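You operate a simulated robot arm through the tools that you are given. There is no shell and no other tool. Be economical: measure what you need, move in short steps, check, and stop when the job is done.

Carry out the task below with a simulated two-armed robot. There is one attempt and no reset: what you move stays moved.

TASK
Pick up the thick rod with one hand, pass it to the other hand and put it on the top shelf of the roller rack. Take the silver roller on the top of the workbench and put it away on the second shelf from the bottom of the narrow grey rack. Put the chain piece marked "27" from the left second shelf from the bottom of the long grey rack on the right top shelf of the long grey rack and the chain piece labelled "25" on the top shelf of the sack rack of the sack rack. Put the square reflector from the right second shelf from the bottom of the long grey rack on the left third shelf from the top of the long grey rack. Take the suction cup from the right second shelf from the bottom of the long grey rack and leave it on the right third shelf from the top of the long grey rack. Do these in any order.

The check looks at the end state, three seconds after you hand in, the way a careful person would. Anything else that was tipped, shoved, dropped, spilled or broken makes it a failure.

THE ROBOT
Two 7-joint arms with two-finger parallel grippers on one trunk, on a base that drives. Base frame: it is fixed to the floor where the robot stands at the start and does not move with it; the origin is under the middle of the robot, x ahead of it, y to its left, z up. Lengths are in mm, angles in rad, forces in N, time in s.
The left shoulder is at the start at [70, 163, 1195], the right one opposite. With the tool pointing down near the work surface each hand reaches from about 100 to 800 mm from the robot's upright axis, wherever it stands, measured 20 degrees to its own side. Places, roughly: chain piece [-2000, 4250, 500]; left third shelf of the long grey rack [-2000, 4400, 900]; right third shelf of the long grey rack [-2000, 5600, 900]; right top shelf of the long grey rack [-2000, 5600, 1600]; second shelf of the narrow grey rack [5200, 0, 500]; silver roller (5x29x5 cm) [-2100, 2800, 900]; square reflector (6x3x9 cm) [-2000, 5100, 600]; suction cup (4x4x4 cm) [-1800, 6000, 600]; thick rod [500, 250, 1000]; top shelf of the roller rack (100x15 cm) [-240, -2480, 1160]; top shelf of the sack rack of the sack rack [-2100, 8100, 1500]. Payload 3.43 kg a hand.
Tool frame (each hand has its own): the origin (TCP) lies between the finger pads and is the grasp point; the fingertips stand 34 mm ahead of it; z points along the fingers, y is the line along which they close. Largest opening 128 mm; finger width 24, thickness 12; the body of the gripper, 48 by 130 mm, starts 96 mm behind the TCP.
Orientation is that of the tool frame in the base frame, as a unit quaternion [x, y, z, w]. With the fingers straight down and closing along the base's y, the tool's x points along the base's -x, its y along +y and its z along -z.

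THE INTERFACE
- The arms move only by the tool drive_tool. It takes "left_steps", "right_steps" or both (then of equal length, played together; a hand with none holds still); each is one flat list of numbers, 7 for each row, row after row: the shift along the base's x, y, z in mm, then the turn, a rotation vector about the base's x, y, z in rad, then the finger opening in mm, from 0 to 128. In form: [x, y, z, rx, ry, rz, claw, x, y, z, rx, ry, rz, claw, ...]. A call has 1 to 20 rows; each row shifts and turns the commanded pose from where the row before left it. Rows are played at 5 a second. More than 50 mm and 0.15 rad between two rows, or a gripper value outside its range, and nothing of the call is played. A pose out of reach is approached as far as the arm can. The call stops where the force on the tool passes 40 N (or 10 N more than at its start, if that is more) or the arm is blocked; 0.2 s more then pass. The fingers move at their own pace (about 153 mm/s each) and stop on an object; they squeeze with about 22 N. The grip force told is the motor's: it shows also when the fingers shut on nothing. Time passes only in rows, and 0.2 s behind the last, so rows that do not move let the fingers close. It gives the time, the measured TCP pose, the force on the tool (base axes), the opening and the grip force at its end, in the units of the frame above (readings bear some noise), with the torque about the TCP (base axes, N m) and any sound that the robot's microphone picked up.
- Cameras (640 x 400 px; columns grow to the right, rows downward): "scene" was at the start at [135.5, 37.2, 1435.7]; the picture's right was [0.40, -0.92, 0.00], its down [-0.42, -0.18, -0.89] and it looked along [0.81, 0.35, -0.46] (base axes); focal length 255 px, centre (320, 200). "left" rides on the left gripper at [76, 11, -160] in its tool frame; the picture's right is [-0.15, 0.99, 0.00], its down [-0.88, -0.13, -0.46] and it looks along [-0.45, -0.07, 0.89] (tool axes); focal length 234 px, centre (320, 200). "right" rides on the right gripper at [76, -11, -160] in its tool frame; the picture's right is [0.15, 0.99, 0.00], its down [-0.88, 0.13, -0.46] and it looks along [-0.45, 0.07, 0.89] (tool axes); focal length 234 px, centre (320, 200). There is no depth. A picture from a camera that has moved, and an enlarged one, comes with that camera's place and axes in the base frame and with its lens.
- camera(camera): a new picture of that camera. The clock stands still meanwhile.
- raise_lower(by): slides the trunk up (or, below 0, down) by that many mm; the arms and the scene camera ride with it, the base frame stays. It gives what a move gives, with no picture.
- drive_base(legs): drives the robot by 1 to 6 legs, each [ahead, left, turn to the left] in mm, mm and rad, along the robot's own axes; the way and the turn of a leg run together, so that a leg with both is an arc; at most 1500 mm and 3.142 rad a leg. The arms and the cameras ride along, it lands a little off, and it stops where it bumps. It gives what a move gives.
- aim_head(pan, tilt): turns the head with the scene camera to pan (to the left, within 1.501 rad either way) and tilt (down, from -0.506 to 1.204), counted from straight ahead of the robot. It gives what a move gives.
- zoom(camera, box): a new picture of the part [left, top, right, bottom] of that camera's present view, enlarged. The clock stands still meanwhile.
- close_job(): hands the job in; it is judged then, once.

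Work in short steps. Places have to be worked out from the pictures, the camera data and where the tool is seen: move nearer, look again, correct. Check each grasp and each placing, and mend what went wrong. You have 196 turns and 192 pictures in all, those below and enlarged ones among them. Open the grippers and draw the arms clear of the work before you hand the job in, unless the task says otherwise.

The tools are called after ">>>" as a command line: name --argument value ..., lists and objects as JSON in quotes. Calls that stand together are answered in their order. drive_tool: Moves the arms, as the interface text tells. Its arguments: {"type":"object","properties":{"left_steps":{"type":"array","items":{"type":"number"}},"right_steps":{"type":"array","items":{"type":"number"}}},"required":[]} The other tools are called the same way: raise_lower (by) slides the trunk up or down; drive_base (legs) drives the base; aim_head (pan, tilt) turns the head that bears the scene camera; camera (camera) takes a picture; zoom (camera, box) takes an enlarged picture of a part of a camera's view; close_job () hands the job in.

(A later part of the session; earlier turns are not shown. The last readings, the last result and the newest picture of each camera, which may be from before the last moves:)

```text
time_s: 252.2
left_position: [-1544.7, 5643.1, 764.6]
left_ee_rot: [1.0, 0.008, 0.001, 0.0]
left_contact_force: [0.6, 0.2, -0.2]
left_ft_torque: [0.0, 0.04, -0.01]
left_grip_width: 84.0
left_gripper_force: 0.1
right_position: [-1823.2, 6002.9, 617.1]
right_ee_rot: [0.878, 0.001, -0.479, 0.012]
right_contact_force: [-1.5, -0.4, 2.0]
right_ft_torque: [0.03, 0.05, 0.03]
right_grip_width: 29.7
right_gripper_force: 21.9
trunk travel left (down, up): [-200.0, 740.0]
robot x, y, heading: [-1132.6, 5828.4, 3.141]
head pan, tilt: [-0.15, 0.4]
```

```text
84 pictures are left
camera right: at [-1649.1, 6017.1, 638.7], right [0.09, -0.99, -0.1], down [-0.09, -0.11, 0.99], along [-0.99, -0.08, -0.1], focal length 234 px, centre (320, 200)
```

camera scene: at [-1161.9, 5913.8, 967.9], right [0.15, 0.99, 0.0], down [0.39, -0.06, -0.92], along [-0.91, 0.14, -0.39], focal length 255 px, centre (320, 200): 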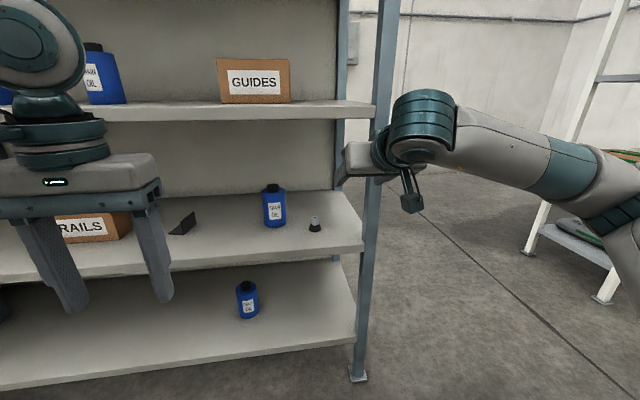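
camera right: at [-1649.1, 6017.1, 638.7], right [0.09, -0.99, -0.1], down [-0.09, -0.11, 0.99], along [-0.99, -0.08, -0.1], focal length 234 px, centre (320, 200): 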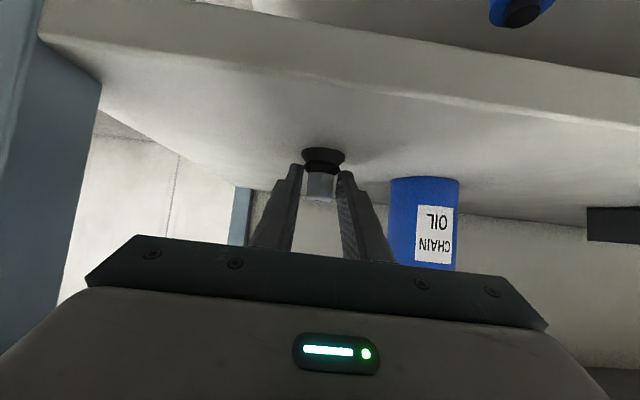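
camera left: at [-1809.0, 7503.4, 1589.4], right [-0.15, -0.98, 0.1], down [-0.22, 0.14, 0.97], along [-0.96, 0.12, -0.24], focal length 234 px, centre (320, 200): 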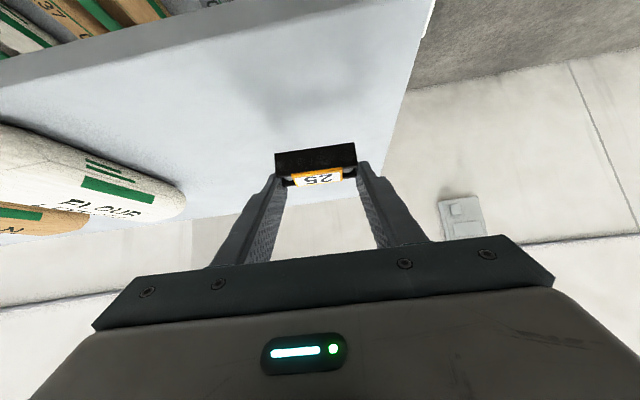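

Gripped (30 mm). I lift, back out with the base, raise the trunk and come up to the third shelf's level.

>>> drive_tool --right_steps '[0, 0, 10, 0, 0, 0, 10, 0, 0, 15, 0, 0, 0, 10]'

>>> drive_base --legs '[[-180, 0, 0]]'

>>> raise_lower --by 385

>>> drive_base --legs '[[0, -35, 0]]'

>>> camera --camera "scene"

>>> camera --camera "right"

```text
time_s: 252.8
left_position: [-1545.4, 5643.8, 764.3]
left_ee_rot: [1.0, 0.008, 0.0, 0.0]
left_contact_force: [0.6, -0.2, 0.0]
left_ft_torque: [0.0, -0.01, 0.01]
left_grip_width: 84.3
left_gripper_force: 0.1
right_position: [-1823.2, 6003.0, 642.9]
right_ee_rot: [0.878, 0.0, -0.479, 0.011]
right_contact_force: [0.3, 0.0, -0.2]
right_ft_torque: [0.0, -0.02, -0.03]
right_grip_width: 29.4
right_gripper_force: 21.9
trunk travel left (down, up): [-200.0, 740.0]
robot x, y, heading: [-1130.3, 5830.7, 3.138]
head pan, tilt: [-0.15, 0.4]
```

```text
time_s: 254.3
left_position: [-1362.1, 5645.3, 765.3]
left_ee_rot: [1.0, 0.007, 0.0, 0.0]
left_contact_force: [-0.4, -1.0, 0.4]
left_ft_torque: [-0.01, -0.01, -0.03]
left_grip_width: 84.0
left_gripper_force: 0.1
right_position: [-1638.8, 6005.0, 643.0]
right_ee_rot: [0.877, -0.001, -0.48, 0.011]
right_contact_force: [0.9, -0.3, -1.7]
right_ft_torque: [0.05, -0.04, -0.01]
right_grip_width: 29.0
right_gripper_force: 21.8
trunk travel left (down, up): [-200.0, 740.0]
robot x, y, heading: [-950.8, 5827.0, 3.139]
head pan, tilt: [-0.15, 0.4]
```

```text
time_s: 258.0
left_position: [-1362.6, 5645.3, 1150.5]
left_ee_rot: [1.0, 0.006, 0.0, 0.001]
left_contact_force: [-0.3, 0.5, 0.1]
left_ft_torque: [0.0, 0.04, 0.03]
left_grip_width: 84.0
left_gripper_force: 0.0
right_position: [-1639.8, 6005.8, 1028.2]
right_ee_rot: [0.878, -0.001, -0.479, 0.012]
right_contact_force: [0.5, -0.4, -1.2]
right_ft_torque: [-0.01, -0.05, 0.02]
right_grip_width: 28.5
right_gripper_force: 21.8
trunk travel left (down, up): [-585.0, 355.0]
robot x, y, heading: [-951.6, 5827.0, 3.137]
head pan, tilt: [-0.15, 0.4]
```

```text
time_s: 258.8
left_position: [-1362.8, 5677.5, 1149.7]
left_ee_rot: [1.0, 0.007, 0.0, 0.0]
left_contact_force: [0.0, 0.7, 0.8]
left_ft_torque: [0.01, 0.0, 0.0]
left_grip_width: 83.8
left_gripper_force: 0.0
right_position: [-1639.5, 6037.0, 1026.7]
right_ee_rot: [0.877, 0.0, -0.479, 0.011]
right_contact_force: [-0.3, 0.2, -0.5]
right_ft_torque: [0.01, 0.01, 0.01]
right_grip_width: 28.3
right_gripper_force: 21.7
trunk travel left (down, up): [-585.0, 355.0]
robot x, y, heading: [-950.8, 5866.1, 3.141]
head pan, tilt: [-0.15, 0.4]
```

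```text
83 pictures are left
camera scene: at [-1091.3, 5875.9, 1353.0], right [0.15, 0.99, 0.0], down [0.38, -0.06, -0.92], along [-0.91, 0.14, -0.39], focal length 255 px, centre (320, 200)
```

scene: 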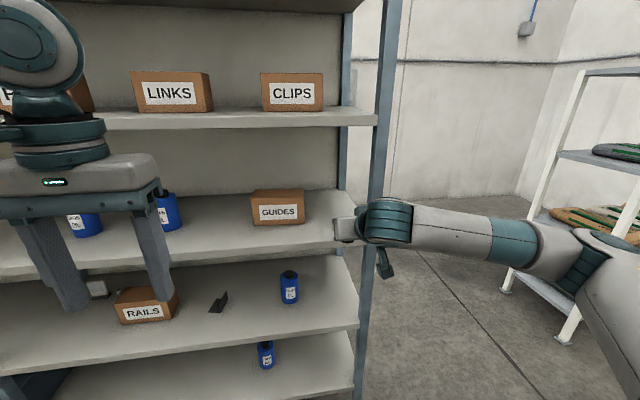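

```text
82 pictures are left
camera right: at [-1465.2, 6051.0, 1050.0], right [0.09, -0.99, -0.1], down [-0.09, -0.11, 0.99], along [-0.99, -0.08, -0.1], focal length 234 px, centre (320, 200)
```

right: 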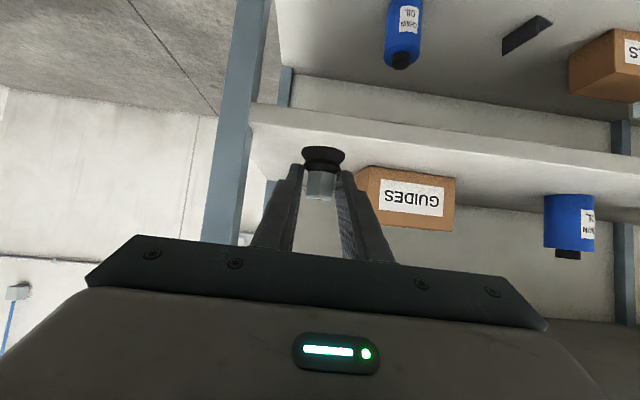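

The cup is held; the free spot right of the GUIDES box lies straight ahead. I drive forward 175 mm.

>>> drive_base --legs '[[175, 0, 0]]'

>>> camera --camera "right"

>>> camera --camera "scene"

```text
time_s: 260.3
left_position: [-1540.5, 5680.7, 1149.6]
left_ee_rot: [1.0, 0.005, 0.0, 0.0]
left_contact_force: [0.0, 0.2, 0.0]
left_ft_torque: [0.0, -0.03, 0.0]
left_grip_width: 84.2
left_gripper_force: 0.0
right_position: [-1817.6, 6043.0, 1027.6]
right_ee_rot: [0.878, -0.001, -0.479, 0.011]
right_contact_force: [0.1, 0.7, -0.7]
right_ft_torque: [0.02, -0.02, 0.01]
right_grip_width: 28.3
right_gripper_force: 21.7
trunk travel left (down, up): [-585.0, 355.0]
robot x, y, heading: [-1124.4, 5862.9, 3.136]
head pan, tilt: [-0.15, 0.4]
```

```text
81 pictures are left
camera right: at [-1642.2, 6054.5, 1049.6], right [0.09, -0.99, -0.1], down [-0.09, -0.11, 0.99], along [-0.99, -0.08, -0.1], focal length 234 px, centre (320, 200)
```

right: 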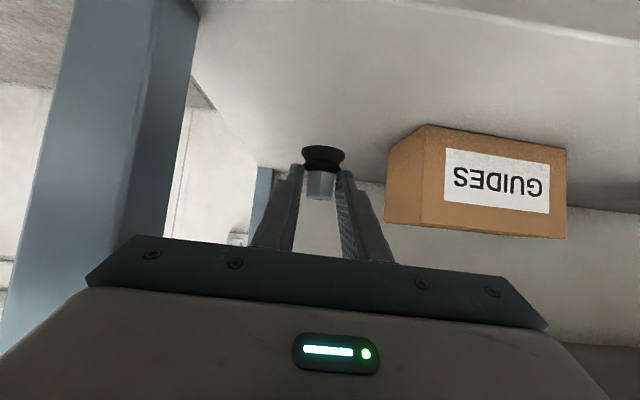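

```text
80 pictures are left
camera scene: at [-1268.8, 5878.9, 1352.9], right [0.16, 0.99, 0.0], down [0.38, -0.06, -0.92], along [-0.91, 0.14, -0.39], focal length 255 px, centre (320, 200)
```

scene: 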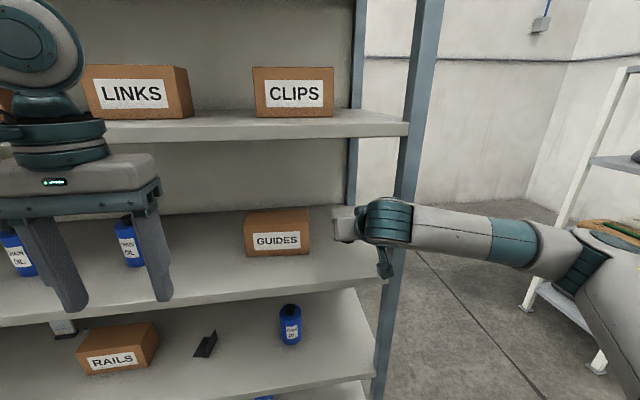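

Over the shelf. I lower toward contact at TCP ≈970.

>>> drive_tool --right_steps '[-10, 0, -12, 0, 0, 0, 10, -5, 0, -12, 0, 0, 0, 10, 0, 0, -12, 0, 0, 0, 10, 0, 0, -8, 0, 0, 0, 10, 0, 0, -4, 0, 0, 0, 10, 0, 0, -3, 0, 0, 0, 10, 0, 0, -3, 0, 0, 0, 10, 0, 0, 0, 0, 0, 0, 10]'

>>> camera --camera "right"

```text
time_s: 262.1
left_position: [-1538.4, 5681.4, 1149.9]
left_ee_rot: [1.0, 0.006, -0.001, 0.001]
left_contact_force: [0.0, 0.0, 0.8]
left_ft_torque: [0.0, 0.02, -0.04]
left_grip_width: 84.0
left_gripper_force: 0.1
right_position: [-1832.9, 6041.7, 978.2]
right_ee_rot: [0.876, -0.003, -0.482, 0.011]
right_contact_force: [-2.6, 3.5, 15.8]
right_ft_torque: [0.19, 0.38, -0.09]
right_grip_width: 28.0
right_gripper_force: 22.4
trunk travel left (down, up): [-585.0, 355.0]
robot x, y, heading: [-1120.5, 5864.1, 3.135]
head pan, tilt: [-0.15, 0.4]
```

```text
79 pictures are left
camera right: at [-1657.7, 6054.8, 998.7], right [0.08, -0.99, -0.1], down [-0.09, -0.11, 0.99], along [-0.99, -0.08, -0.09], focal length 234 px, centre (320, 200)
```

right: 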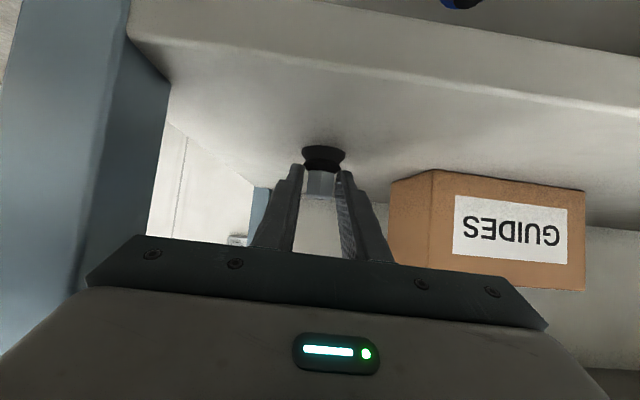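

Contact at 16 N. I release and withdraw backward.

>>> drive_tool --right_steps '[0, 0, 1, 0, 0, 0, 36, 0, 0, 0, 0, 0, 0, 50, 0, 0, 0, 0, 0, 0, 64, 12, 0, 4, 0, 0, 0, 64, 20, 0, 10, 0, 0, 0, 64, 30, 0, 20, 0, 0, 0, 64]'

>>> camera --camera "right"

```text
time_s: 263.5
left_position: [-1538.1, 5681.2, 1151.0]
left_ee_rot: [1.0, 0.005, 0.0, 0.002]
left_contact_force: [0.2, -0.2, 0.4]
left_ft_torque: [0.02, 0.0, -0.03]
left_grip_width: 84.1
left_gripper_force: 0.1
right_position: [-1770.2, 6042.7, 1009.5]
right_ee_rot: [0.877, -0.001, -0.48, 0.011]
right_contact_force: [0.0, -0.3, 0.5]
right_ft_torque: [-0.06, 0.02, 0.04]
right_grip_width: 63.8
right_gripper_force: 0.2
trunk travel left (down, up): [-585.0, 355.0]
robot x, y, heading: [-1128.6, 5864.9, 3.138]
head pan, tilt: [-0.15, 0.4]
```

```text
78 pictures are left
camera right: at [-1595.2, 6055.4, 1032.0], right [0.09, -0.99, -0.1], down [-0.09, -0.11, 0.99], along [-0.99, -0.08, -0.1], focal length 234 px, centre (320, 200)
```

right: 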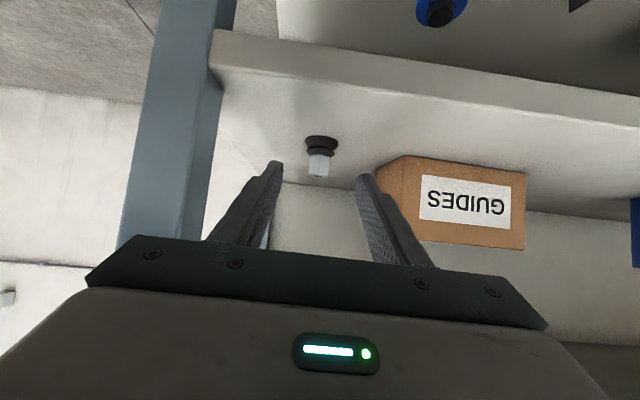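

The suction cup stands on the right third shelf. Next the reflector, seen at ≈[-2048, 5091, 600]: I back off, pull the left hand in, move along and lower the trunk.

>>> drive_base --legs '[[-170, 0, 0], [0, 950, 0]]'

>>> drive_tool --left_steps '[25, -15, 0, 0, 0, 0, 84, 25, -15, 0, 0, 0, 0, 84, 25, -15, 0, 0, 0, 0, 84]'

>>> raise_lower --by -385

>>> aim_head --pan -0.2 --tilt 0.35

>>> camera --camera "scene"

>>> camera --camera "right"

```text
time_s: 269.6
left_position: [-1371.6, 4717.8, 1150.4]
left_ee_rot: [1.0, 0.006, 0.001, 0.001]
left_contact_force: [-0.1, 0.7, -0.7]
left_ft_torque: [0.0, -0.02, 0.01]
left_grip_width: 83.9
left_gripper_force: 0.1
right_position: [-1602.8, 5080.2, 1010.2]
right_ee_rot: [0.878, -0.001, -0.479, 0.01]
right_contact_force: [0.9, -0.5, 0.6]
right_ft_torque: [-0.03, -0.02, -0.04]
right_grip_width: 64.0
right_gripper_force: 0.1
trunk travel left (down, up): [-585.0, 355.0]
robot x, y, heading: [-958.3, 4904.3, 3.135]
head pan, tilt: [-0.15, 0.4]
```

```text
time_s: 270.4
left_position: [-1294.8, 4670.8, 1147.7]
left_ee_rot: [1.0, 0.007, -0.001, 0.0]
left_contact_force: [0.2, 0.7, -0.7]
left_ft_torque: [-0.01, 0.04, -0.02]
left_grip_width: 83.9
left_gripper_force: 0.1
right_position: [-1601.6, 5078.8, 1009.8]
right_ee_rot: [0.877, -0.001, -0.48, 0.01]
right_contact_force: [1.0, -0.2, 0.1]
right_ft_torque: [-0.01, -0.01, -0.04]
right_grip_width: 63.8
right_gripper_force: 0.0
trunk travel left (down, up): [-585.0, 355.0]
robot x, y, heading: [-961.4, 4901.3, 3.134]
head pan, tilt: [-0.15, 0.4]
```

```text
time_s: 274.1
left_position: [-1296.3, 4671.8, 762.4]
left_ee_rot: [1.0, 0.006, 0.0, 0.002]
left_contact_force: [1.0, 0.4, -0.4]
left_ft_torque: [-0.03, 0.01, 0.0]
left_grip_width: 84.1
left_gripper_force: 0.1
right_position: [-1602.2, 5079.3, 625.2]
right_ee_rot: [0.878, -0.001, -0.479, 0.011]
right_contact_force: [-0.5, -0.5, -0.2]
right_ft_torque: [-0.01, -0.04, 0.02]
right_grip_width: 63.7
right_gripper_force: 0.1
trunk travel left (down, up): [-200.0, 740.0]
robot x, y, heading: [-962.1, 4904.4, 3.136]
head pan, tilt: [-0.15, 0.4]
```

```text
time_s: 274.8
left_position: [-1296.4, 4672.3, 762.6]
left_ee_rot: [1.0, 0.006, 0.0, 0.001]
left_contact_force: [0.4, -0.4, 0.2]
left_ft_torque: [-0.02, -0.01, -0.01]
left_grip_width: 84.0
left_gripper_force: 0.2
right_position: [-1603.1, 5080.1, 623.4]
right_ee_rot: [0.878, 0.0, -0.479, 0.012]
right_contact_force: [1.3, 0.1, 0.3]
right_ft_torque: [0.03, 0.0, 0.02]
right_grip_width: 63.8
right_gripper_force: 0.0
trunk travel left (down, up): [-200.0, 740.0]
robot x, y, heading: [-962.8, 4900.1, 3.135]
head pan, tilt: [-0.201, 0.351]
```

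```text
77 pictures are left
camera scene: at [-1099.9, 4921.4, 972.5], right [0.2, 0.98, 0.0], down [0.34, -0.07, -0.94], along [-0.92, 0.19, -0.34], focal length 255 px, centre (320, 200)
```

scene: 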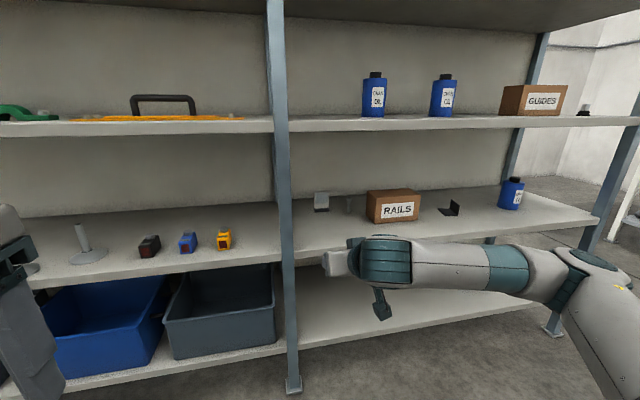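

```text
76 pictures are left
camera right: at [-1428.2, 5092.7, 646.6], right [0.09, -0.99, -0.1], down [-0.09, -0.11, 0.99], along [-0.99, -0.08, -0.1], focal length 234 px, centre (320, 200)
```

right: 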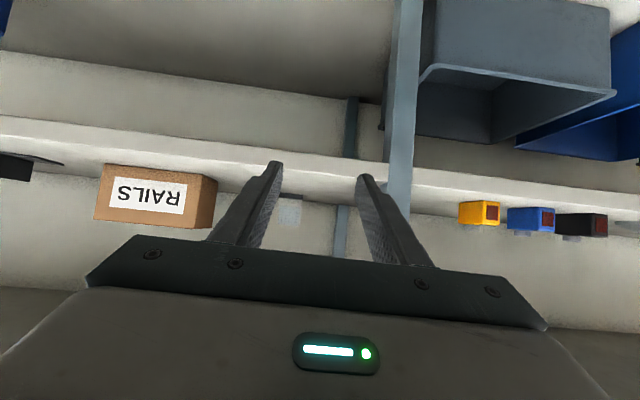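

I zoom in on the small items left of the RAILS box.

>>> zoom --camera "scene" --box '[290, 170, 470, 250]'

>>> zoom --camera "right" --box '[220, 150, 400, 250]'

```text
3.56 times, centred on (380, 210) of scene
camera zoom: at [-1099.9, 4921.4, 972.5], right [0.2, 0.98, 0.0], down [0.34, -0.07, -0.94], along [-0.92, 0.19, -0.34], focal length 907 px, centre (107, 164)
```

zoom: 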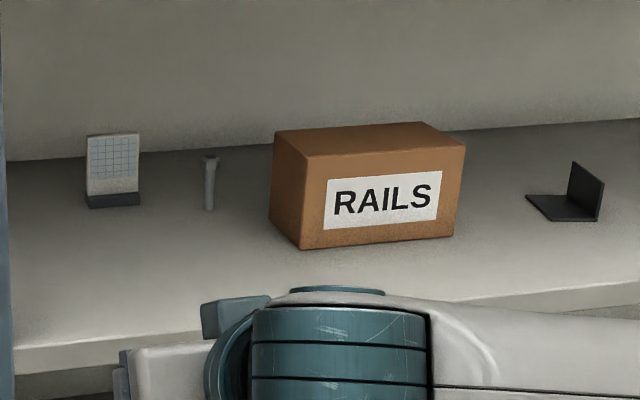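

```text
3.56 times, centred on (310, 200) of right
camera zoom: at [-1428.2, 5092.7, 646.6], right [0.09, -0.99, -0.1], down [-0.09, -0.11, 0.99], along [-0.99, -0.08, -0.1], focal length 833 px, centre (356, 200)
```

zoom: 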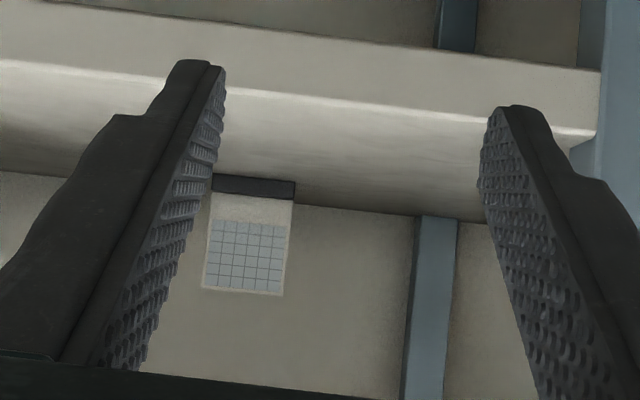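

The reflector (grid plate on black base) is at ≈[-2050, 5122], 60 mm wide along y. I open to 100 mm, shift 42 mm right and drive in 330 mm at z≈623.

>>> drive_tool --right_steps '[0, 0, 0, 0, 0, 0, 100, 0, 0, 0, 0, 0, 0, 100]'

>>> drive_base --legs '[[0, -42, 0.006], [330, 0, 0]]'

>>> camera --camera "right"

>>> camera --camera "scene"

```text
time_s: 275.4
left_position: [-1296.5, 4673.0, 761.9]
left_ee_rot: [1.0, 0.006, 0.0, 0.001]
left_contact_force: [1.0, 0.1, 0.1]
left_ft_torque: [-0.01, -0.03, -0.02]
left_grip_width: 83.7
left_gripper_force: 0.0
right_position: [-1604.4, 5080.0, 623.5]
right_ee_rot: [0.878, -0.001, -0.479, 0.011]
right_contact_force: [-0.7, 0.0, 0.2]
right_ft_torque: [0.01, 0.03, 0.04]
right_grip_width: 100.0
right_gripper_force: 0.1
trunk travel left (down, up): [-200.0, 740.0]
robot x, y, heading: [-961.5, 4898.1, 3.132]
head pan, tilt: [-0.201, 0.351]
```

```text
time_s: 278.0
left_position: [-1624.0, 4709.7, 762.5]
left_ee_rot: [1.0, 0.013, 0.0, 0.001]
left_contact_force: [-0.5, 0.7, 0.8]
left_ft_torque: [0.01, 0.0, -0.01]
left_grip_width: 83.9
left_gripper_force: 0.0
right_position: [-1936.2, 5112.3, 624.7]
right_ee_rot: [0.878, 0.003, -0.478, 0.013]
right_contact_force: [-1.1, 0.0, 0.1]
right_ft_torque: [-0.01, 0.0, 0.0]
right_grip_width: 99.9
right_gripper_force: 0.1
trunk travel left (down, up): [-200.0, 740.0]
robot x, y, heading: [-1289.0, 4940.9, -3.131]
head pan, tilt: [-0.201, 0.351]
```

```text
73 pictures are left
camera right: at [-1761.1, 5127.6, 646.4], right [0.1, -0.99, -0.1], down [-0.09, -0.11, 0.99], along [-0.99, -0.09, -0.1], focal length 234 px, centre (320, 200)
```

right: 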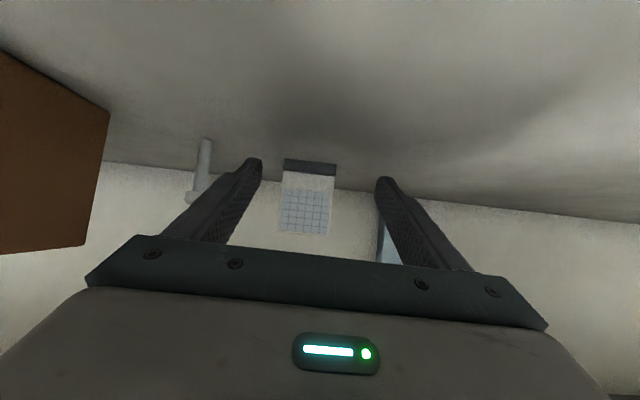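

```text
72 pictures are left
camera scene: at [-1430.9, 4960.4, 972.4], right [0.19, 0.98, 0.0], down [0.34, -0.07, -0.94], along [-0.92, 0.18, -0.34], focal length 255 px, centre (320, 200)
```

scene: 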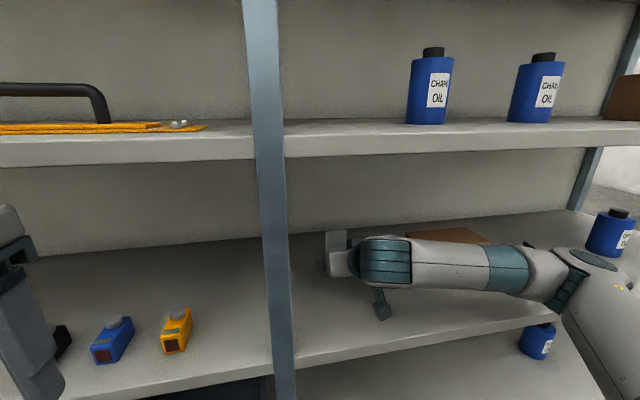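

The reflector lies between the fingers' lines. I advance 118 mm with the arm, shifting 8 mm in y.

>>> drive_tool --right_steps '[-30, 2, -1, 0, 0, 0, 100, -30, 2, -1, 0, 0, 0, 100, -30, 2, -1, 0, 0, 0, 100, -28, 2, -1, 0, 0, 0, 100, 0, 0, 0, 0, 0, 0, 100]'

>>> camera --camera "right"

```text
time_s: 279.2
left_position: [-1624.4, 4709.3, 762.0]
left_ee_rot: [1.0, 0.012, -0.001, 0.0]
left_contact_force: [0.1, -0.5, 0.1]
left_ft_torque: [0.0, 0.02, 0.01]
left_grip_width: 83.9
left_gripper_force: 0.1
right_position: [-2054.2, 5121.5, 622.1]
right_ee_rot: [0.878, 0.004, -0.479, 0.014]
right_contact_force: [0.5, 0.4, -0.8]
right_ft_torque: [0.02, 0.0, -0.03]
right_grip_width: 100.1
right_gripper_force: 0.1
trunk travel left (down, up): [-200.0, 740.0]
robot x, y, heading: [-1292.0, 4940.1, -3.13]
head pan, tilt: [-0.201, 0.351]
```

```text
71 pictures are left
camera right: at [-1880.3, 5135.9, 643.9], right [0.1, -0.99, -0.1], down [-0.09, -0.11, 0.99], along [-0.99, -0.09, -0.1], focal length 234 px, centre (320, 200)
```

right: 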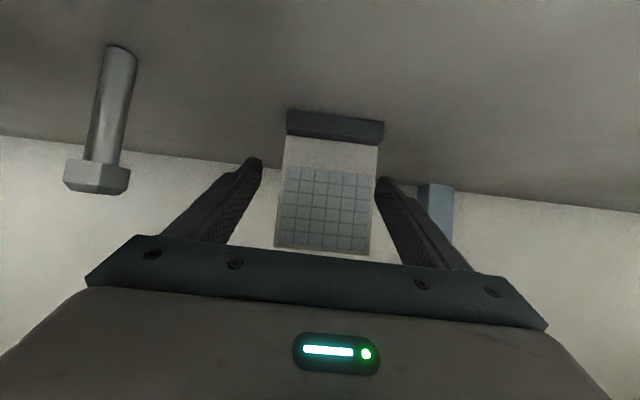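

The plate is between the pads (centre y≈5117). I close.

>>> drive_tool --right_steps '[0, -3, 0, 0, 0, 0, 90, 0, 0, 0, 0, 0, 0, 70, 0, 0, 0, 0, 0, 0, 40, 0, 0, 0, 0, 0, 0, 40, 0, 0, 0, 0, 0, 0, 40, 0, 0, 6, 0, 0, 0, 40, 0, 0, 6, 0, 0, 0, 40]'

>>> camera --camera "right"

```text
time_s: 280.8
left_position: [-1624.3, 4709.0, 762.0]
left_ee_rot: [1.0, 0.012, 0.001, 0.001]
left_contact_force: [0.4, -0.1, -1.2]
left_ft_torque: [0.01, 0.0, 0.02]
left_grip_width: 83.9
left_gripper_force: 0.1
right_position: [-2053.2, 5116.6, 632.8]
right_ee_rot: [0.878, 0.005, -0.479, 0.015]
right_contact_force: [0.1, -0.4, -0.2]
right_ft_torque: [-0.02, 0.02, 0.03]
right_grip_width: 58.0
right_gripper_force: 21.6
trunk travel left (down, up): [-200.0, 740.0]
robot x, y, heading: [-1291.0, 4942.2, -3.133]
head pan, tilt: [-0.201, 0.351]
```

```text
70 pictures are left
camera right: at [-1879.2, 5132.3, 654.5], right [0.1, -0.99, -0.1], down [-0.09, -0.11, 0.99], along [-0.99, -0.09, -0.1], focal length 234 px, centre (320, 200)
```

right: 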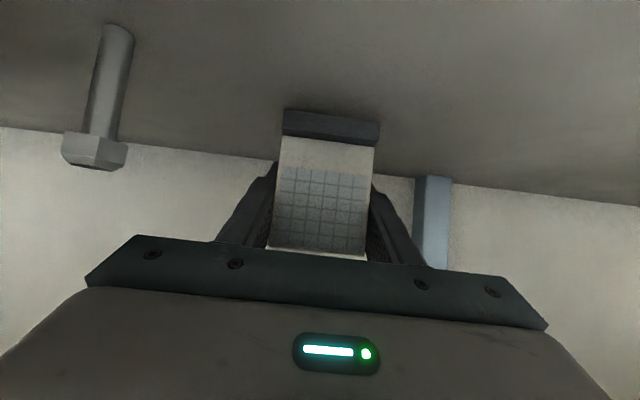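

The reflector is lifted. I back straight out, raise the trunk to the third shelf's level and go to the left bay (gap between green bracket and yellow plate, y≈4496).

>>> drive_base --legs '[[-380, 0, 0]]'

>>> raise_lower --by 390

>>> drive_base --legs '[[0, 620, 0]]'

>>> aim_head --pan -0.2 --tilt 0.55

>>> camera --camera "scene"

>>> camera --camera "right"

```text
time_s: 283.2
left_position: [-1242.6, 4711.4, 763.0]
left_ee_rot: [1.0, 0.016, -0.001, 0.002]
left_contact_force: [0.1, -1.0, 0.4]
left_ft_torque: [0.0, 0.01, 0.01]
left_grip_width: 84.0
left_gripper_force: 0.0
right_position: [-1675.8, 5115.6, 632.2]
right_ee_rot: [0.878, 0.008, -0.479, 0.016]
right_contact_force: [0.1, -0.8, -0.5]
right_ft_torque: [0.01, 0.07, 0.01]
right_grip_width: 57.8
right_gripper_force: 21.5
trunk travel left (down, up): [-200.0, 740.0]
robot x, y, heading: [-912.4, 4947.3, -3.126]
head pan, tilt: [-0.201, 0.351]
```

```text
time_s: 287.0
left_position: [-1243.9, 4711.2, 1151.7]
left_ee_rot: [1.0, 0.016, 0.0, 0.001]
left_contact_force: [-0.4, 0.0, -0.6]
left_ft_torque: [-0.02, -0.01, -0.02]
left_grip_width: 84.1
left_gripper_force: 0.1
right_position: [-1676.2, 5115.7, 1021.7]
right_ee_rot: [0.878, 0.007, -0.478, 0.015]
right_contact_force: [0.5, 0.2, -0.3]
right_ft_torque: [-0.01, 0.02, -0.02]
right_grip_width: 57.5
right_gripper_force: 22.1
trunk travel left (down, up): [-590.0, 350.0]
robot x, y, heading: [-909.2, 4947.9, -3.124]
head pan, tilt: [-0.201, 0.351]
```

```text
time_s: 290.4
left_position: [-1236.0, 4101.3, 1153.0]
left_ee_rot: [1.0, 0.016, 0.0, 0.001]
left_contact_force: [0.2, -0.5, 0.1]
left_ft_torque: [0.01, 0.06, 0.02]
left_grip_width: 84.1
left_gripper_force: 0.0
right_position: [-1667.1, 4505.8, 1021.3]
right_ee_rot: [0.878, 0.008, -0.478, 0.017]
right_contact_force: [-0.2, -1.3, -0.4]
right_ft_torque: [0.02, 0.01, -0.01]
right_grip_width: 57.1
right_gripper_force: 22.1
trunk travel left (down, up): [-590.0, 350.0]
robot x, y, heading: [-903.7, 4333.1, -3.129]
head pan, tilt: [-0.201, 0.351]
```

```text
time_s: 291.1
left_position: [-1234.3, 4100.9, 1152.8]
left_ee_rot: [1.0, 0.016, 0.0, 0.001]
left_contact_force: [-0.4, -0.6, -0.1]
left_ft_torque: [-0.03, -0.01, 0.0]
left_grip_width: 83.8
left_gripper_force: 0.1
right_position: [-1666.1, 4506.6, 1022.7]
right_ee_rot: [0.878, 0.008, -0.479, 0.016]
right_contact_force: [0.2, -0.8, 0.3]
right_ft_torque: [0.01, 0.02, -0.02]
right_grip_width: 57.1
right_gripper_force: 21.6
trunk travel left (down, up): [-590.0, 350.0]
robot x, y, heading: [-904.2, 4337.3, -3.128]
head pan, tilt: [-0.201, 0.55]
```

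```text
69 pictures are left
camera scene: at [-1039.7, 4353.3, 1344.3], right [0.19, 0.98, 0.0], down [0.51, -0.1, -0.85], along [-0.84, 0.16, -0.52], focal length 255 px, centre (320, 200)
```

scene: 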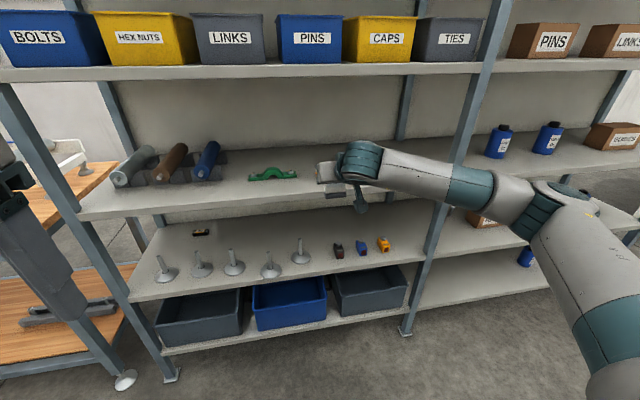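

```text
68 pictures are left
camera right: at [-1492.7, 4523.1, 1044.4], right [0.11, -0.99, -0.1], down [-0.09, -0.11, 0.99], along [-0.99, -0.1, -0.1], focal length 234 px, centre (320, 200)
```

right: 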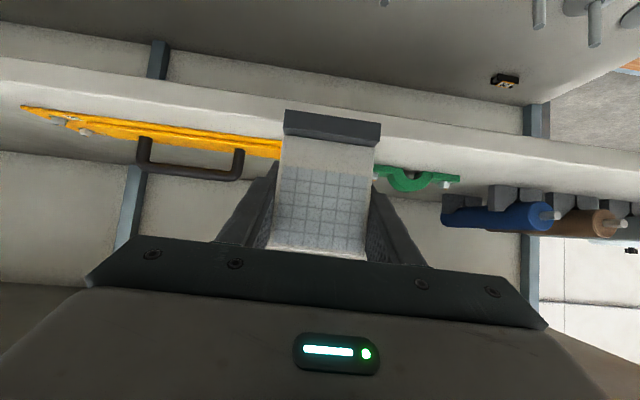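

Gap confirmed between the yellow plate (y≥4561) and green bracket (y≤4425). I shift 12 mm left and drive 178 mm in.

>>> drive_base --legs '[[0, 12, 0], [178, 0, 0]]'

>>> camera --camera "right"

>>> zoom --camera "scene" --box '[240, 120, 480, 270]'

```text
time_s: 293.0
left_position: [-1411.3, 4086.7, 1152.0]
left_ee_rot: [1.0, 0.016, 0.0, 0.001]
left_contact_force: [-0.8, 0.0, 0.1]
left_ft_torque: [0.01, -0.03, 0.02]
left_grip_width: 83.8
left_gripper_force: 0.0
right_position: [-1844.8, 4491.6, 1022.1]
right_ee_rot: [0.878, 0.007, -0.478, 0.016]
right_contact_force: [0.0, 0.1, -1.1]
right_ft_torque: [0.0, 0.02, 0.0]
right_grip_width: 57.6
right_gripper_force: 22.0
trunk travel left (down, up): [-590.0, 350.0]
robot x, y, heading: [-1080.9, 4323.0, -3.126]
head pan, tilt: [-0.201, 0.55]
```

```text
67 pictures are left
camera right: at [-1670.6, 4509.0, 1044.3], right [0.11, -0.99, -0.1], down [-0.09, -0.11, 0.99], along [-0.99, -0.1, -0.1], focal length 234 px, centre (320, 200)
```

right: 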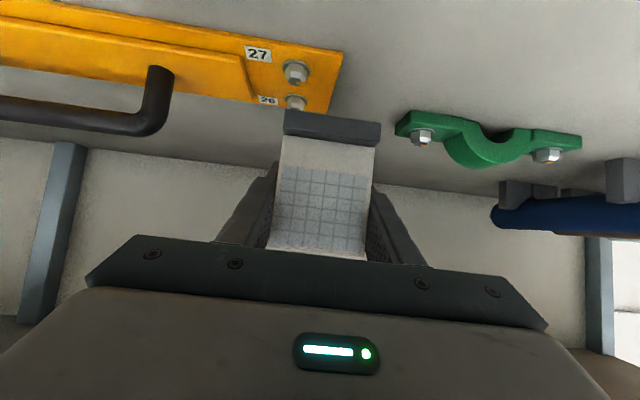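

```text
2.67 times, centred on (360, 195) of scene
camera zoom: at [-1217.7, 4339.1, 1344.2], right [0.19, 0.98, 0.0], down [0.51, -0.1, -0.85], along [-0.84, 0.16, -0.52], focal length 680 px, centre (213, 213)
```

zoom: 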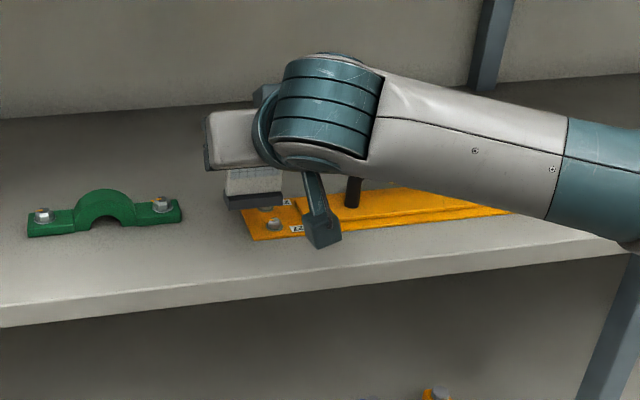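

The yellow plate actually reaches to y≈4485, so this spot is too tight. In front of the green bracket (x≈-1885) is ample room; I move back 22 mm and left 170 mm to y≈4320.

>>> drive_base --legs '[[-22, 0, 0], [0, 170, 0]]'

>>> camera --camera "right"

>>> zoom --camera "scene" --box '[240, 120, 480, 270]'

```text
time_s: 294.9
left_position: [-1389.3, 3920.7, 1152.8]
left_ee_rot: [1.0, 0.014, 0.0, 0.001]
left_contact_force: [-0.2, 0.0, 0.0]
left_ft_torque: [0.0, 0.03, 0.03]
left_grip_width: 83.9
left_gripper_force: 0.1
right_position: [-1820.9, 4326.6, 1022.2]
right_ee_rot: [0.878, 0.006, -0.479, 0.015]
right_contact_force: [-0.2, 0.0, -0.4]
right_ft_torque: [0.0, 0.02, -0.03]
right_grip_width: 57.4
right_gripper_force: 21.8
trunk travel left (down, up): [-590.0, 350.0]
robot x, y, heading: [-1057.5, 4152.5, -3.131]
head pan, tilt: [-0.201, 0.55]
```

```text
65 pictures are left
camera right: at [-1646.1, 4342.0, 1044.3], right [0.1, -0.99, -0.1], down [-0.09, -0.11, 0.99], along [-0.99, -0.09, -0.1], focal length 234 px, centre (320, 200)
```

right: 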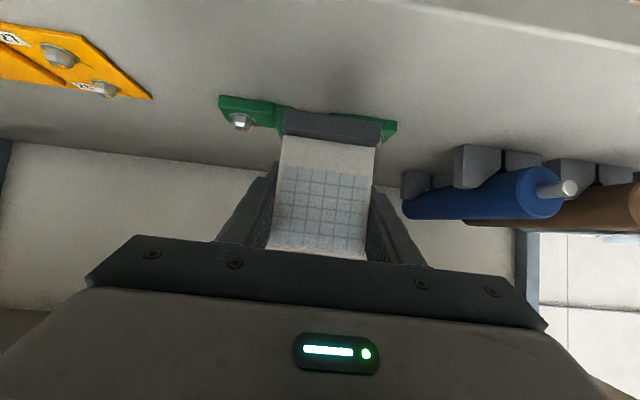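

```text
2.67 times, centred on (360, 195) of scene
camera zoom: at [-1193.7, 4170.5, 1344.2], right [0.19, 0.98, 0.0], down [0.51, -0.1, -0.85], along [-0.84, 0.16, -0.52], focal length 680 px, centre (213, 213)
```

zoom: 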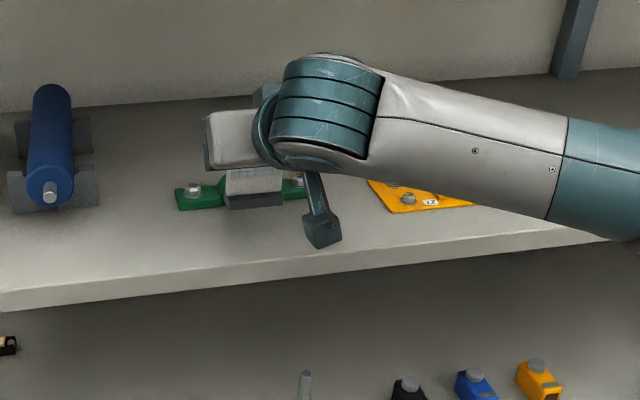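

The spot in front of the bracket is clear (30 mm margin). I lower to contact.

>>> drive_tool --right_steps '[0, 0, -12, 0, 0, 0, 40, 0, 0, -12, 0, 0, 0, 40, 0, 0, -10, 0, 0, 0, 40, 0, 0, -5, 0, 0, 0, 40, 0, 0, -3, 0, 0, 0, 40, 0, 0, -3, 0, 0, 0, 40, 0, 0, 0, 0, 0, 0, 40]'

>>> zoom --camera "scene" --box '[280, 150, 400, 225]'

```text
time_s: 296.5
left_position: [-1387.3, 3918.7, 1153.5]
left_ee_rot: [1.0, 0.014, -0.001, 0.0]
left_contact_force: [-0.1, 0.7, 0.2]
left_ft_torque: [-0.01, 0.02, -0.02]
left_grip_width: 83.8
left_gripper_force: 0.1
right_position: [-1819.8, 4325.3, 982.2]
right_ee_rot: [0.876, 0.005, -0.482, 0.014]
right_contact_force: [-4.0, 1.3, 14.9]
right_ft_torque: [0.49, -0.46, 0.18]
right_grip_width: 57.4
right_gripper_force: 22.3
trunk travel left (down, up): [-590.0, 350.0]
robot x, y, heading: [-1055.3, 4153.4, -3.136]
head pan, tilt: [-0.201, 0.55]
```

```text
5.33 times, centred on (340, 188) of scene
camera zoom: at [-1191.5, 4170.1, 1344.7], right [0.19, 0.98, 0.0], down [0.51, -0.1, -0.85], along [-0.84, 0.16, -0.52], focal length 1361 px, centre (213, 267)
```

zoom: 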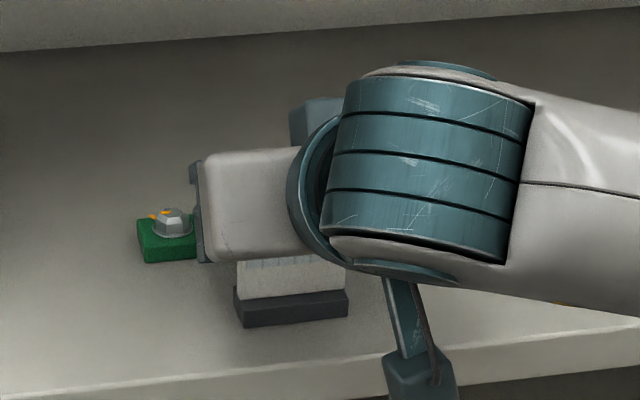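

It stands on the shelf (15 N). I release and pull straight back.

>>> drive_tool --right_steps '[0, 0, 1, 0, 0, 0, 64, 0, 0, 0, 0, 0, 0, 74, 0, 0, 0, 0, 0, 0, 86, 15, 0, 3, 0, 0, 0, 86, 25, 0, 6, 0, 0, 0, 86, 30, 0, 15, 0, 0, 0, 86]'

>>> drive_base --legs '[[-150, 0, 0]]'

>>> camera --camera "scene"

```text
time_s: 297.9
left_position: [-1389.4, 3919.7, 1153.0]
left_ee_rot: [1.0, 0.014, -0.001, 0.001]
left_contact_force: [0.4, -0.2, -0.1]
left_ft_torque: [-0.01, 0.01, -0.01]
left_grip_width: 84.0
left_gripper_force: 0.1
right_position: [-1749.1, 4323.1, 1002.9]
right_ee_rot: [0.877, 0.007, -0.48, 0.016]
right_contact_force: [-0.6, -0.3, 0.3]
right_ft_torque: [0.01, 0.01, -0.02]
right_grip_width: 86.0
right_gripper_force: 0.0
trunk travel left (down, up): [-590.0, 350.0]
robot x, y, heading: [-1055.4, 4155.3, -3.128]
head pan, tilt: [-0.201, 0.55]
```

```text
time_s: 299.2
left_position: [-1243.1, 3920.8, 1152.3]
left_ee_rot: [1.0, 0.013, 0.0, 0.0]
left_contact_force: [0.8, -0.4, -0.5]
left_ft_torque: [0.0, 0.04, -0.01]
left_grip_width: 83.7
left_gripper_force: 0.1
right_position: [-1603.7, 4326.9, 1002.5]
right_ee_rot: [0.878, 0.005, -0.478, 0.014]
right_contact_force: [0.0, -0.5, -0.2]
right_ft_torque: [0.0, 0.0, -0.01]
right_grip_width: 85.9
right_gripper_force: 0.0
trunk travel left (down, up): [-590.0, 350.0]
robot x, y, heading: [-909.2, 4155.5, -3.131]
head pan, tilt: [-0.201, 0.55]
```

```text
62 pictures are left
camera scene: at [-1046.7, 4172.3, 1344.2], right [0.19, 0.98, 0.0], down [0.51, -0.1, -0.85], along [-0.84, 0.16, -0.52], focal length 255 px, centre (320, 200)
```

scene: 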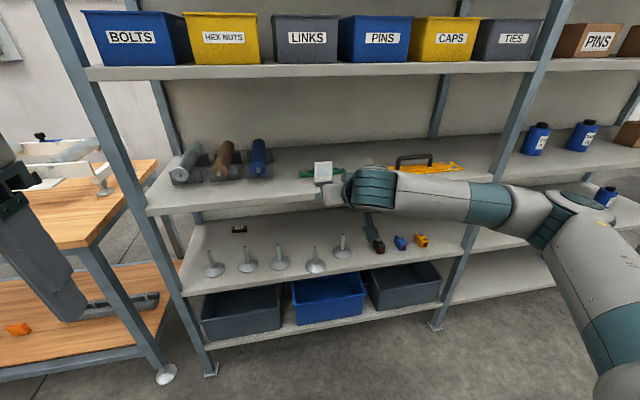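

The reflector stands on the left third shelf. Now I restore the displaced stand (at ≈[-1784, 4291], should be x≈-1832): I lower the trunk and align the right hand with its stem.

>>> raise_lower --by -355

>>> drive_base --legs '[[0, 36, 0], [85, 0, 0]]'

>>> camera --camera "right"

>>> camera --camera "scene"

```text
time_s: 302.7
left_position: [-1243.0, 3921.1, 796.5]
left_ee_rot: [1.0, 0.012, -0.001, 0.001]
left_contact_force: [0.1, 0.6, 0.4]
left_ft_torque: [0.02, 0.01, 0.03]
left_grip_width: 83.7
left_gripper_force: 0.1
right_position: [-1603.3, 4326.3, 648.0]
right_ee_rot: [0.878, 0.005, -0.478, 0.014]
right_contact_force: [-0.9, -0.8, 0.8]
right_ft_torque: [0.01, 0.0, 0.01]
right_grip_width: 86.0
right_gripper_force: 0.0
trunk travel left (down, up): [-235.0, 705.0]
robot x, y, heading: [-911.4, 4152.9, -3.131]
head pan, tilt: [-0.201, 0.55]
```

```text
time_s: 304.2
left_position: [-1327.6, 3882.7, 797.1]
left_ee_rot: [1.0, 0.013, 0.001, 0.001]
left_contact_force: [-0.7, -0.7, 0.7]
left_ft_torque: [0.01, -0.02, 0.04]
left_grip_width: 84.2
left_gripper_force: 0.0
right_position: [-1688.0, 4289.2, 646.6]
right_ee_rot: [0.878, 0.006, -0.479, 0.015]
right_contact_force: [0.0, -0.1, 0.3]
right_ft_torque: [0.01, 0.0, -0.04]
right_grip_width: 86.1
right_gripper_force: 0.0
trunk travel left (down, up): [-235.0, 705.0]
robot x, y, heading: [-992.2, 4117.6, -3.134]
head pan, tilt: [-0.201, 0.55]
```

```text
61 pictures are left
camera right: at [-1513.1, 4304.5, 669.0], right [0.1, -0.99, -0.1], down [-0.09, -0.11, 0.99], along [-0.99, -0.09, -0.1], focal length 234 px, centre (320, 200)
```

right: 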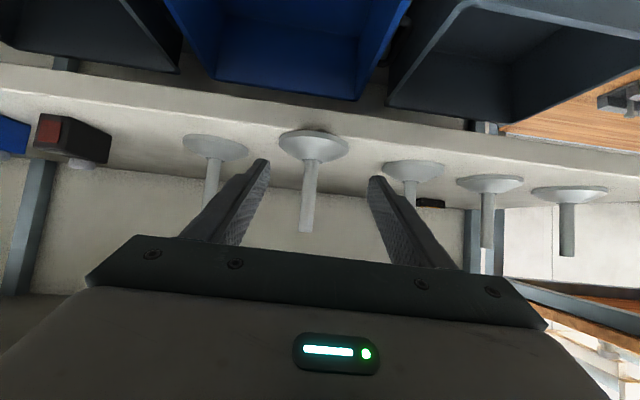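

```text
60 pictures are left
camera scene: at [-1130.9, 4134.7, 989.1], right [0.19, 0.98, 0.0], down [0.51, -0.1, -0.85], along [-0.84, 0.16, -0.52], focal length 255 px, centre (320, 200)
```

scene: 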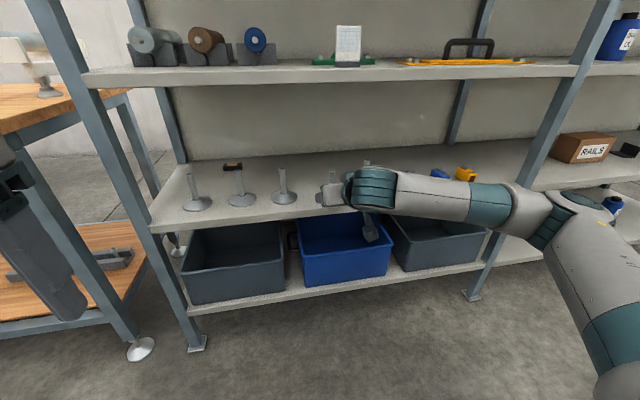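

The stem is centred between the fingers. I advance 86 mm, close lightly on it, push it back 49 mm, and release.

>>> drive_tool --right_steps '[-29, 1, 0, 0, 0, 0, 80, -29, 1, 0, 0, 0, 0, 80, -28, 0, 0, 0, 0, 0, 80, 0, 0, 0, 0, 0, 0, 40, 0, 0, 0, 0, 0, 0, 14, 0, 0, 0, 0, 0, 0, 14, 0, 0, 0, 0, 0, 0, 14]'

>>> camera --camera "right"

```text
time_s: 305.8
left_position: [-1327.1, 3883.5, 797.1]
left_ee_rot: [1.0, 0.013, 0.0, 0.001]
left_contact_force: [-0.1, 0.5, -0.4]
left_ft_torque: [0.01, -0.01, 0.03]
left_grip_width: 83.8
left_gripper_force: 0.1
right_position: [-1773.1, 4292.5, 647.9]
right_ee_rot: [0.877, 0.005, -0.48, 0.014]
right_contact_force: [-1.7, 2.2, 3.8]
right_ft_torque: [0.43, 0.08, 0.05]
right_grip_width: 15.0
right_gripper_force: 22.1
trunk travel left (down, up): [-235.0, 705.0]
robot x, y, heading: [-992.7, 4119.5, -3.131]
head pan, tilt: [-0.201, 0.55]
```

```text
59 pictures are left
camera right: at [-1598.2, 4308.7, 669.9], right [0.1, -0.99, -0.1], down [-0.09, -0.11, 0.99], along [-0.99, -0.09, -0.1], focal length 234 px, centre (320, 200)
```

right: 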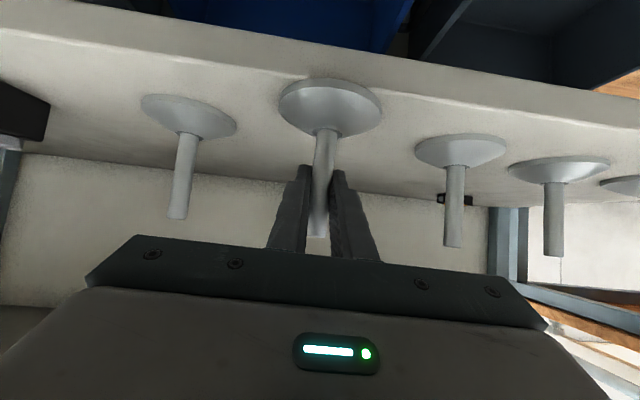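

>>> drive_tool --right_steps '[-12, -1, 0, 0, 0, 0, 12, -12, -1, 0, 0, 0, 0, 12, -12, -1, 0, 0, 0, 0, 12, -13, 0, 0, 0, 0, 0, 12, 0, 0, 0, 0, 0, 0, 12]'

>>> camera --camera "right"

```text
time_s: 307.0
left_position: [-1325.7, 3883.7, 797.0]
left_ee_rot: [1.0, 0.013, 0.0, 0.0]
left_contact_force: [0.6, 0.2, -1.2]
left_ft_torque: [0.02, -0.01, 0.04]
left_grip_width: 83.9
left_gripper_force: 0.1
right_position: [-1820.9, 4288.6, 647.5]
right_ee_rot: [0.877, 0.006, -0.48, 0.014]
right_contact_force: [1.6, -0.1, 4.4]
right_ft_torque: [0.32, -0.05, -0.05]
right_grip_width: 15.3
right_gripper_force: 21.5
trunk travel left (down, up): [-235.0, 705.0]
robot x, y, heading: [-993.1, 4114.8, -3.137]
head pan, tilt: [-0.201, 0.55]
```

```text
58 pictures are left
camera right: at [-1646.1, 4304.6, 669.6], right [0.1, -0.99, -0.1], down [-0.09, -0.11, 0.99], along [-0.99, -0.09, -0.1], focal length 234 px, centre (320, 200)
```

right: 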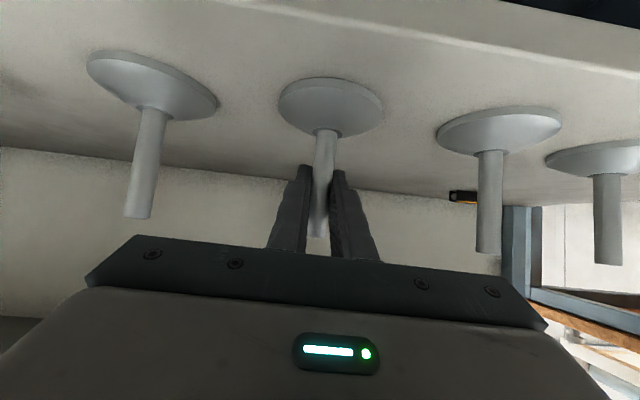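

The stand is back in its row (x equal with both neighbours). I open and withdraw.

>>> drive_tool --right_steps '[0, 0, 0, 0, 0, 0, 24, 0, 0, 0, 0, 0, 0, 40, 0, 0, 0, 0, 0, 0, 60, 20, 0, 0, 0, 0, 0, 60, 40, 0, 0, 0, 0, 0, 60]'

>>> drive_base --legs '[[-200, 0, 0]]'

>>> camera --camera "scene"

```text
time_s: 308.2
left_position: [-1326.2, 3883.4, 796.9]
left_ee_rot: [1.0, 0.013, -0.001, 0.002]
left_contact_force: [0.0, 0.3, -0.5]
left_ft_torque: [0.04, 0.03, 0.02]
left_grip_width: 83.9
left_gripper_force: 0.0
right_position: [-1760.5, 4290.1, 648.1]
right_ee_rot: [0.878, 0.005, -0.478, 0.015]
right_contact_force: [-0.3, 0.0, -0.7]
right_ft_torque: [-0.01, 0.01, 0.0]
right_grip_width: 60.0
right_gripper_force: 0.0
trunk travel left (down, up): [-235.0, 705.0]
robot x, y, heading: [-992.0, 4114.4, -3.13]
head pan, tilt: [-0.201, 0.55]
```

```text
time_s: 309.8
left_position: [-1122.8, 3886.0, 797.3]
left_ee_rot: [1.0, 0.015, 0.0, 0.001]
left_contact_force: [0.2, 0.3, 0.6]
left_ft_torque: [0.0, 0.0, -0.01]
left_grip_width: 83.9
left_gripper_force: 0.1
right_position: [-1556.9, 4289.0, 647.2]
right_ee_rot: [0.877, 0.007, -0.479, 0.016]
right_contact_force: [0.3, -0.1, 0.7]
right_ft_torque: [-0.01, 0.01, 0.03]
right_grip_width: 60.2
right_gripper_force: 0.0
trunk travel left (down, up): [-235.0, 705.0]
robot x, y, heading: [-790.7, 4120.0, -3.129]
head pan, tilt: [-0.201, 0.55]
```

```text
57 pictures are left
camera scene: at [-927.8, 4136.6, 989.4], right [0.19, 0.98, 0.0], down [0.51, -0.1, -0.85], along [-0.84, 0.16, -0.52], focal length 255 px, centre (320, 200)
```

scene: 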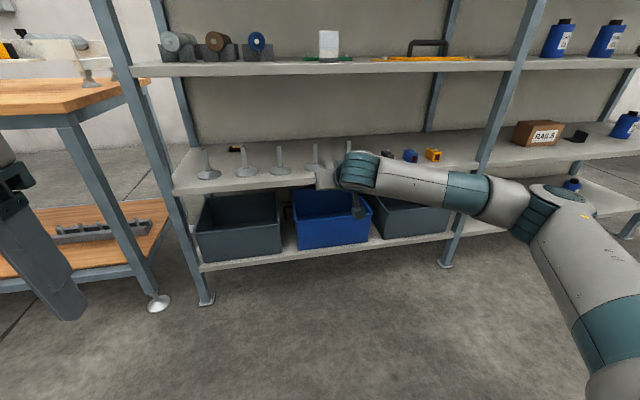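

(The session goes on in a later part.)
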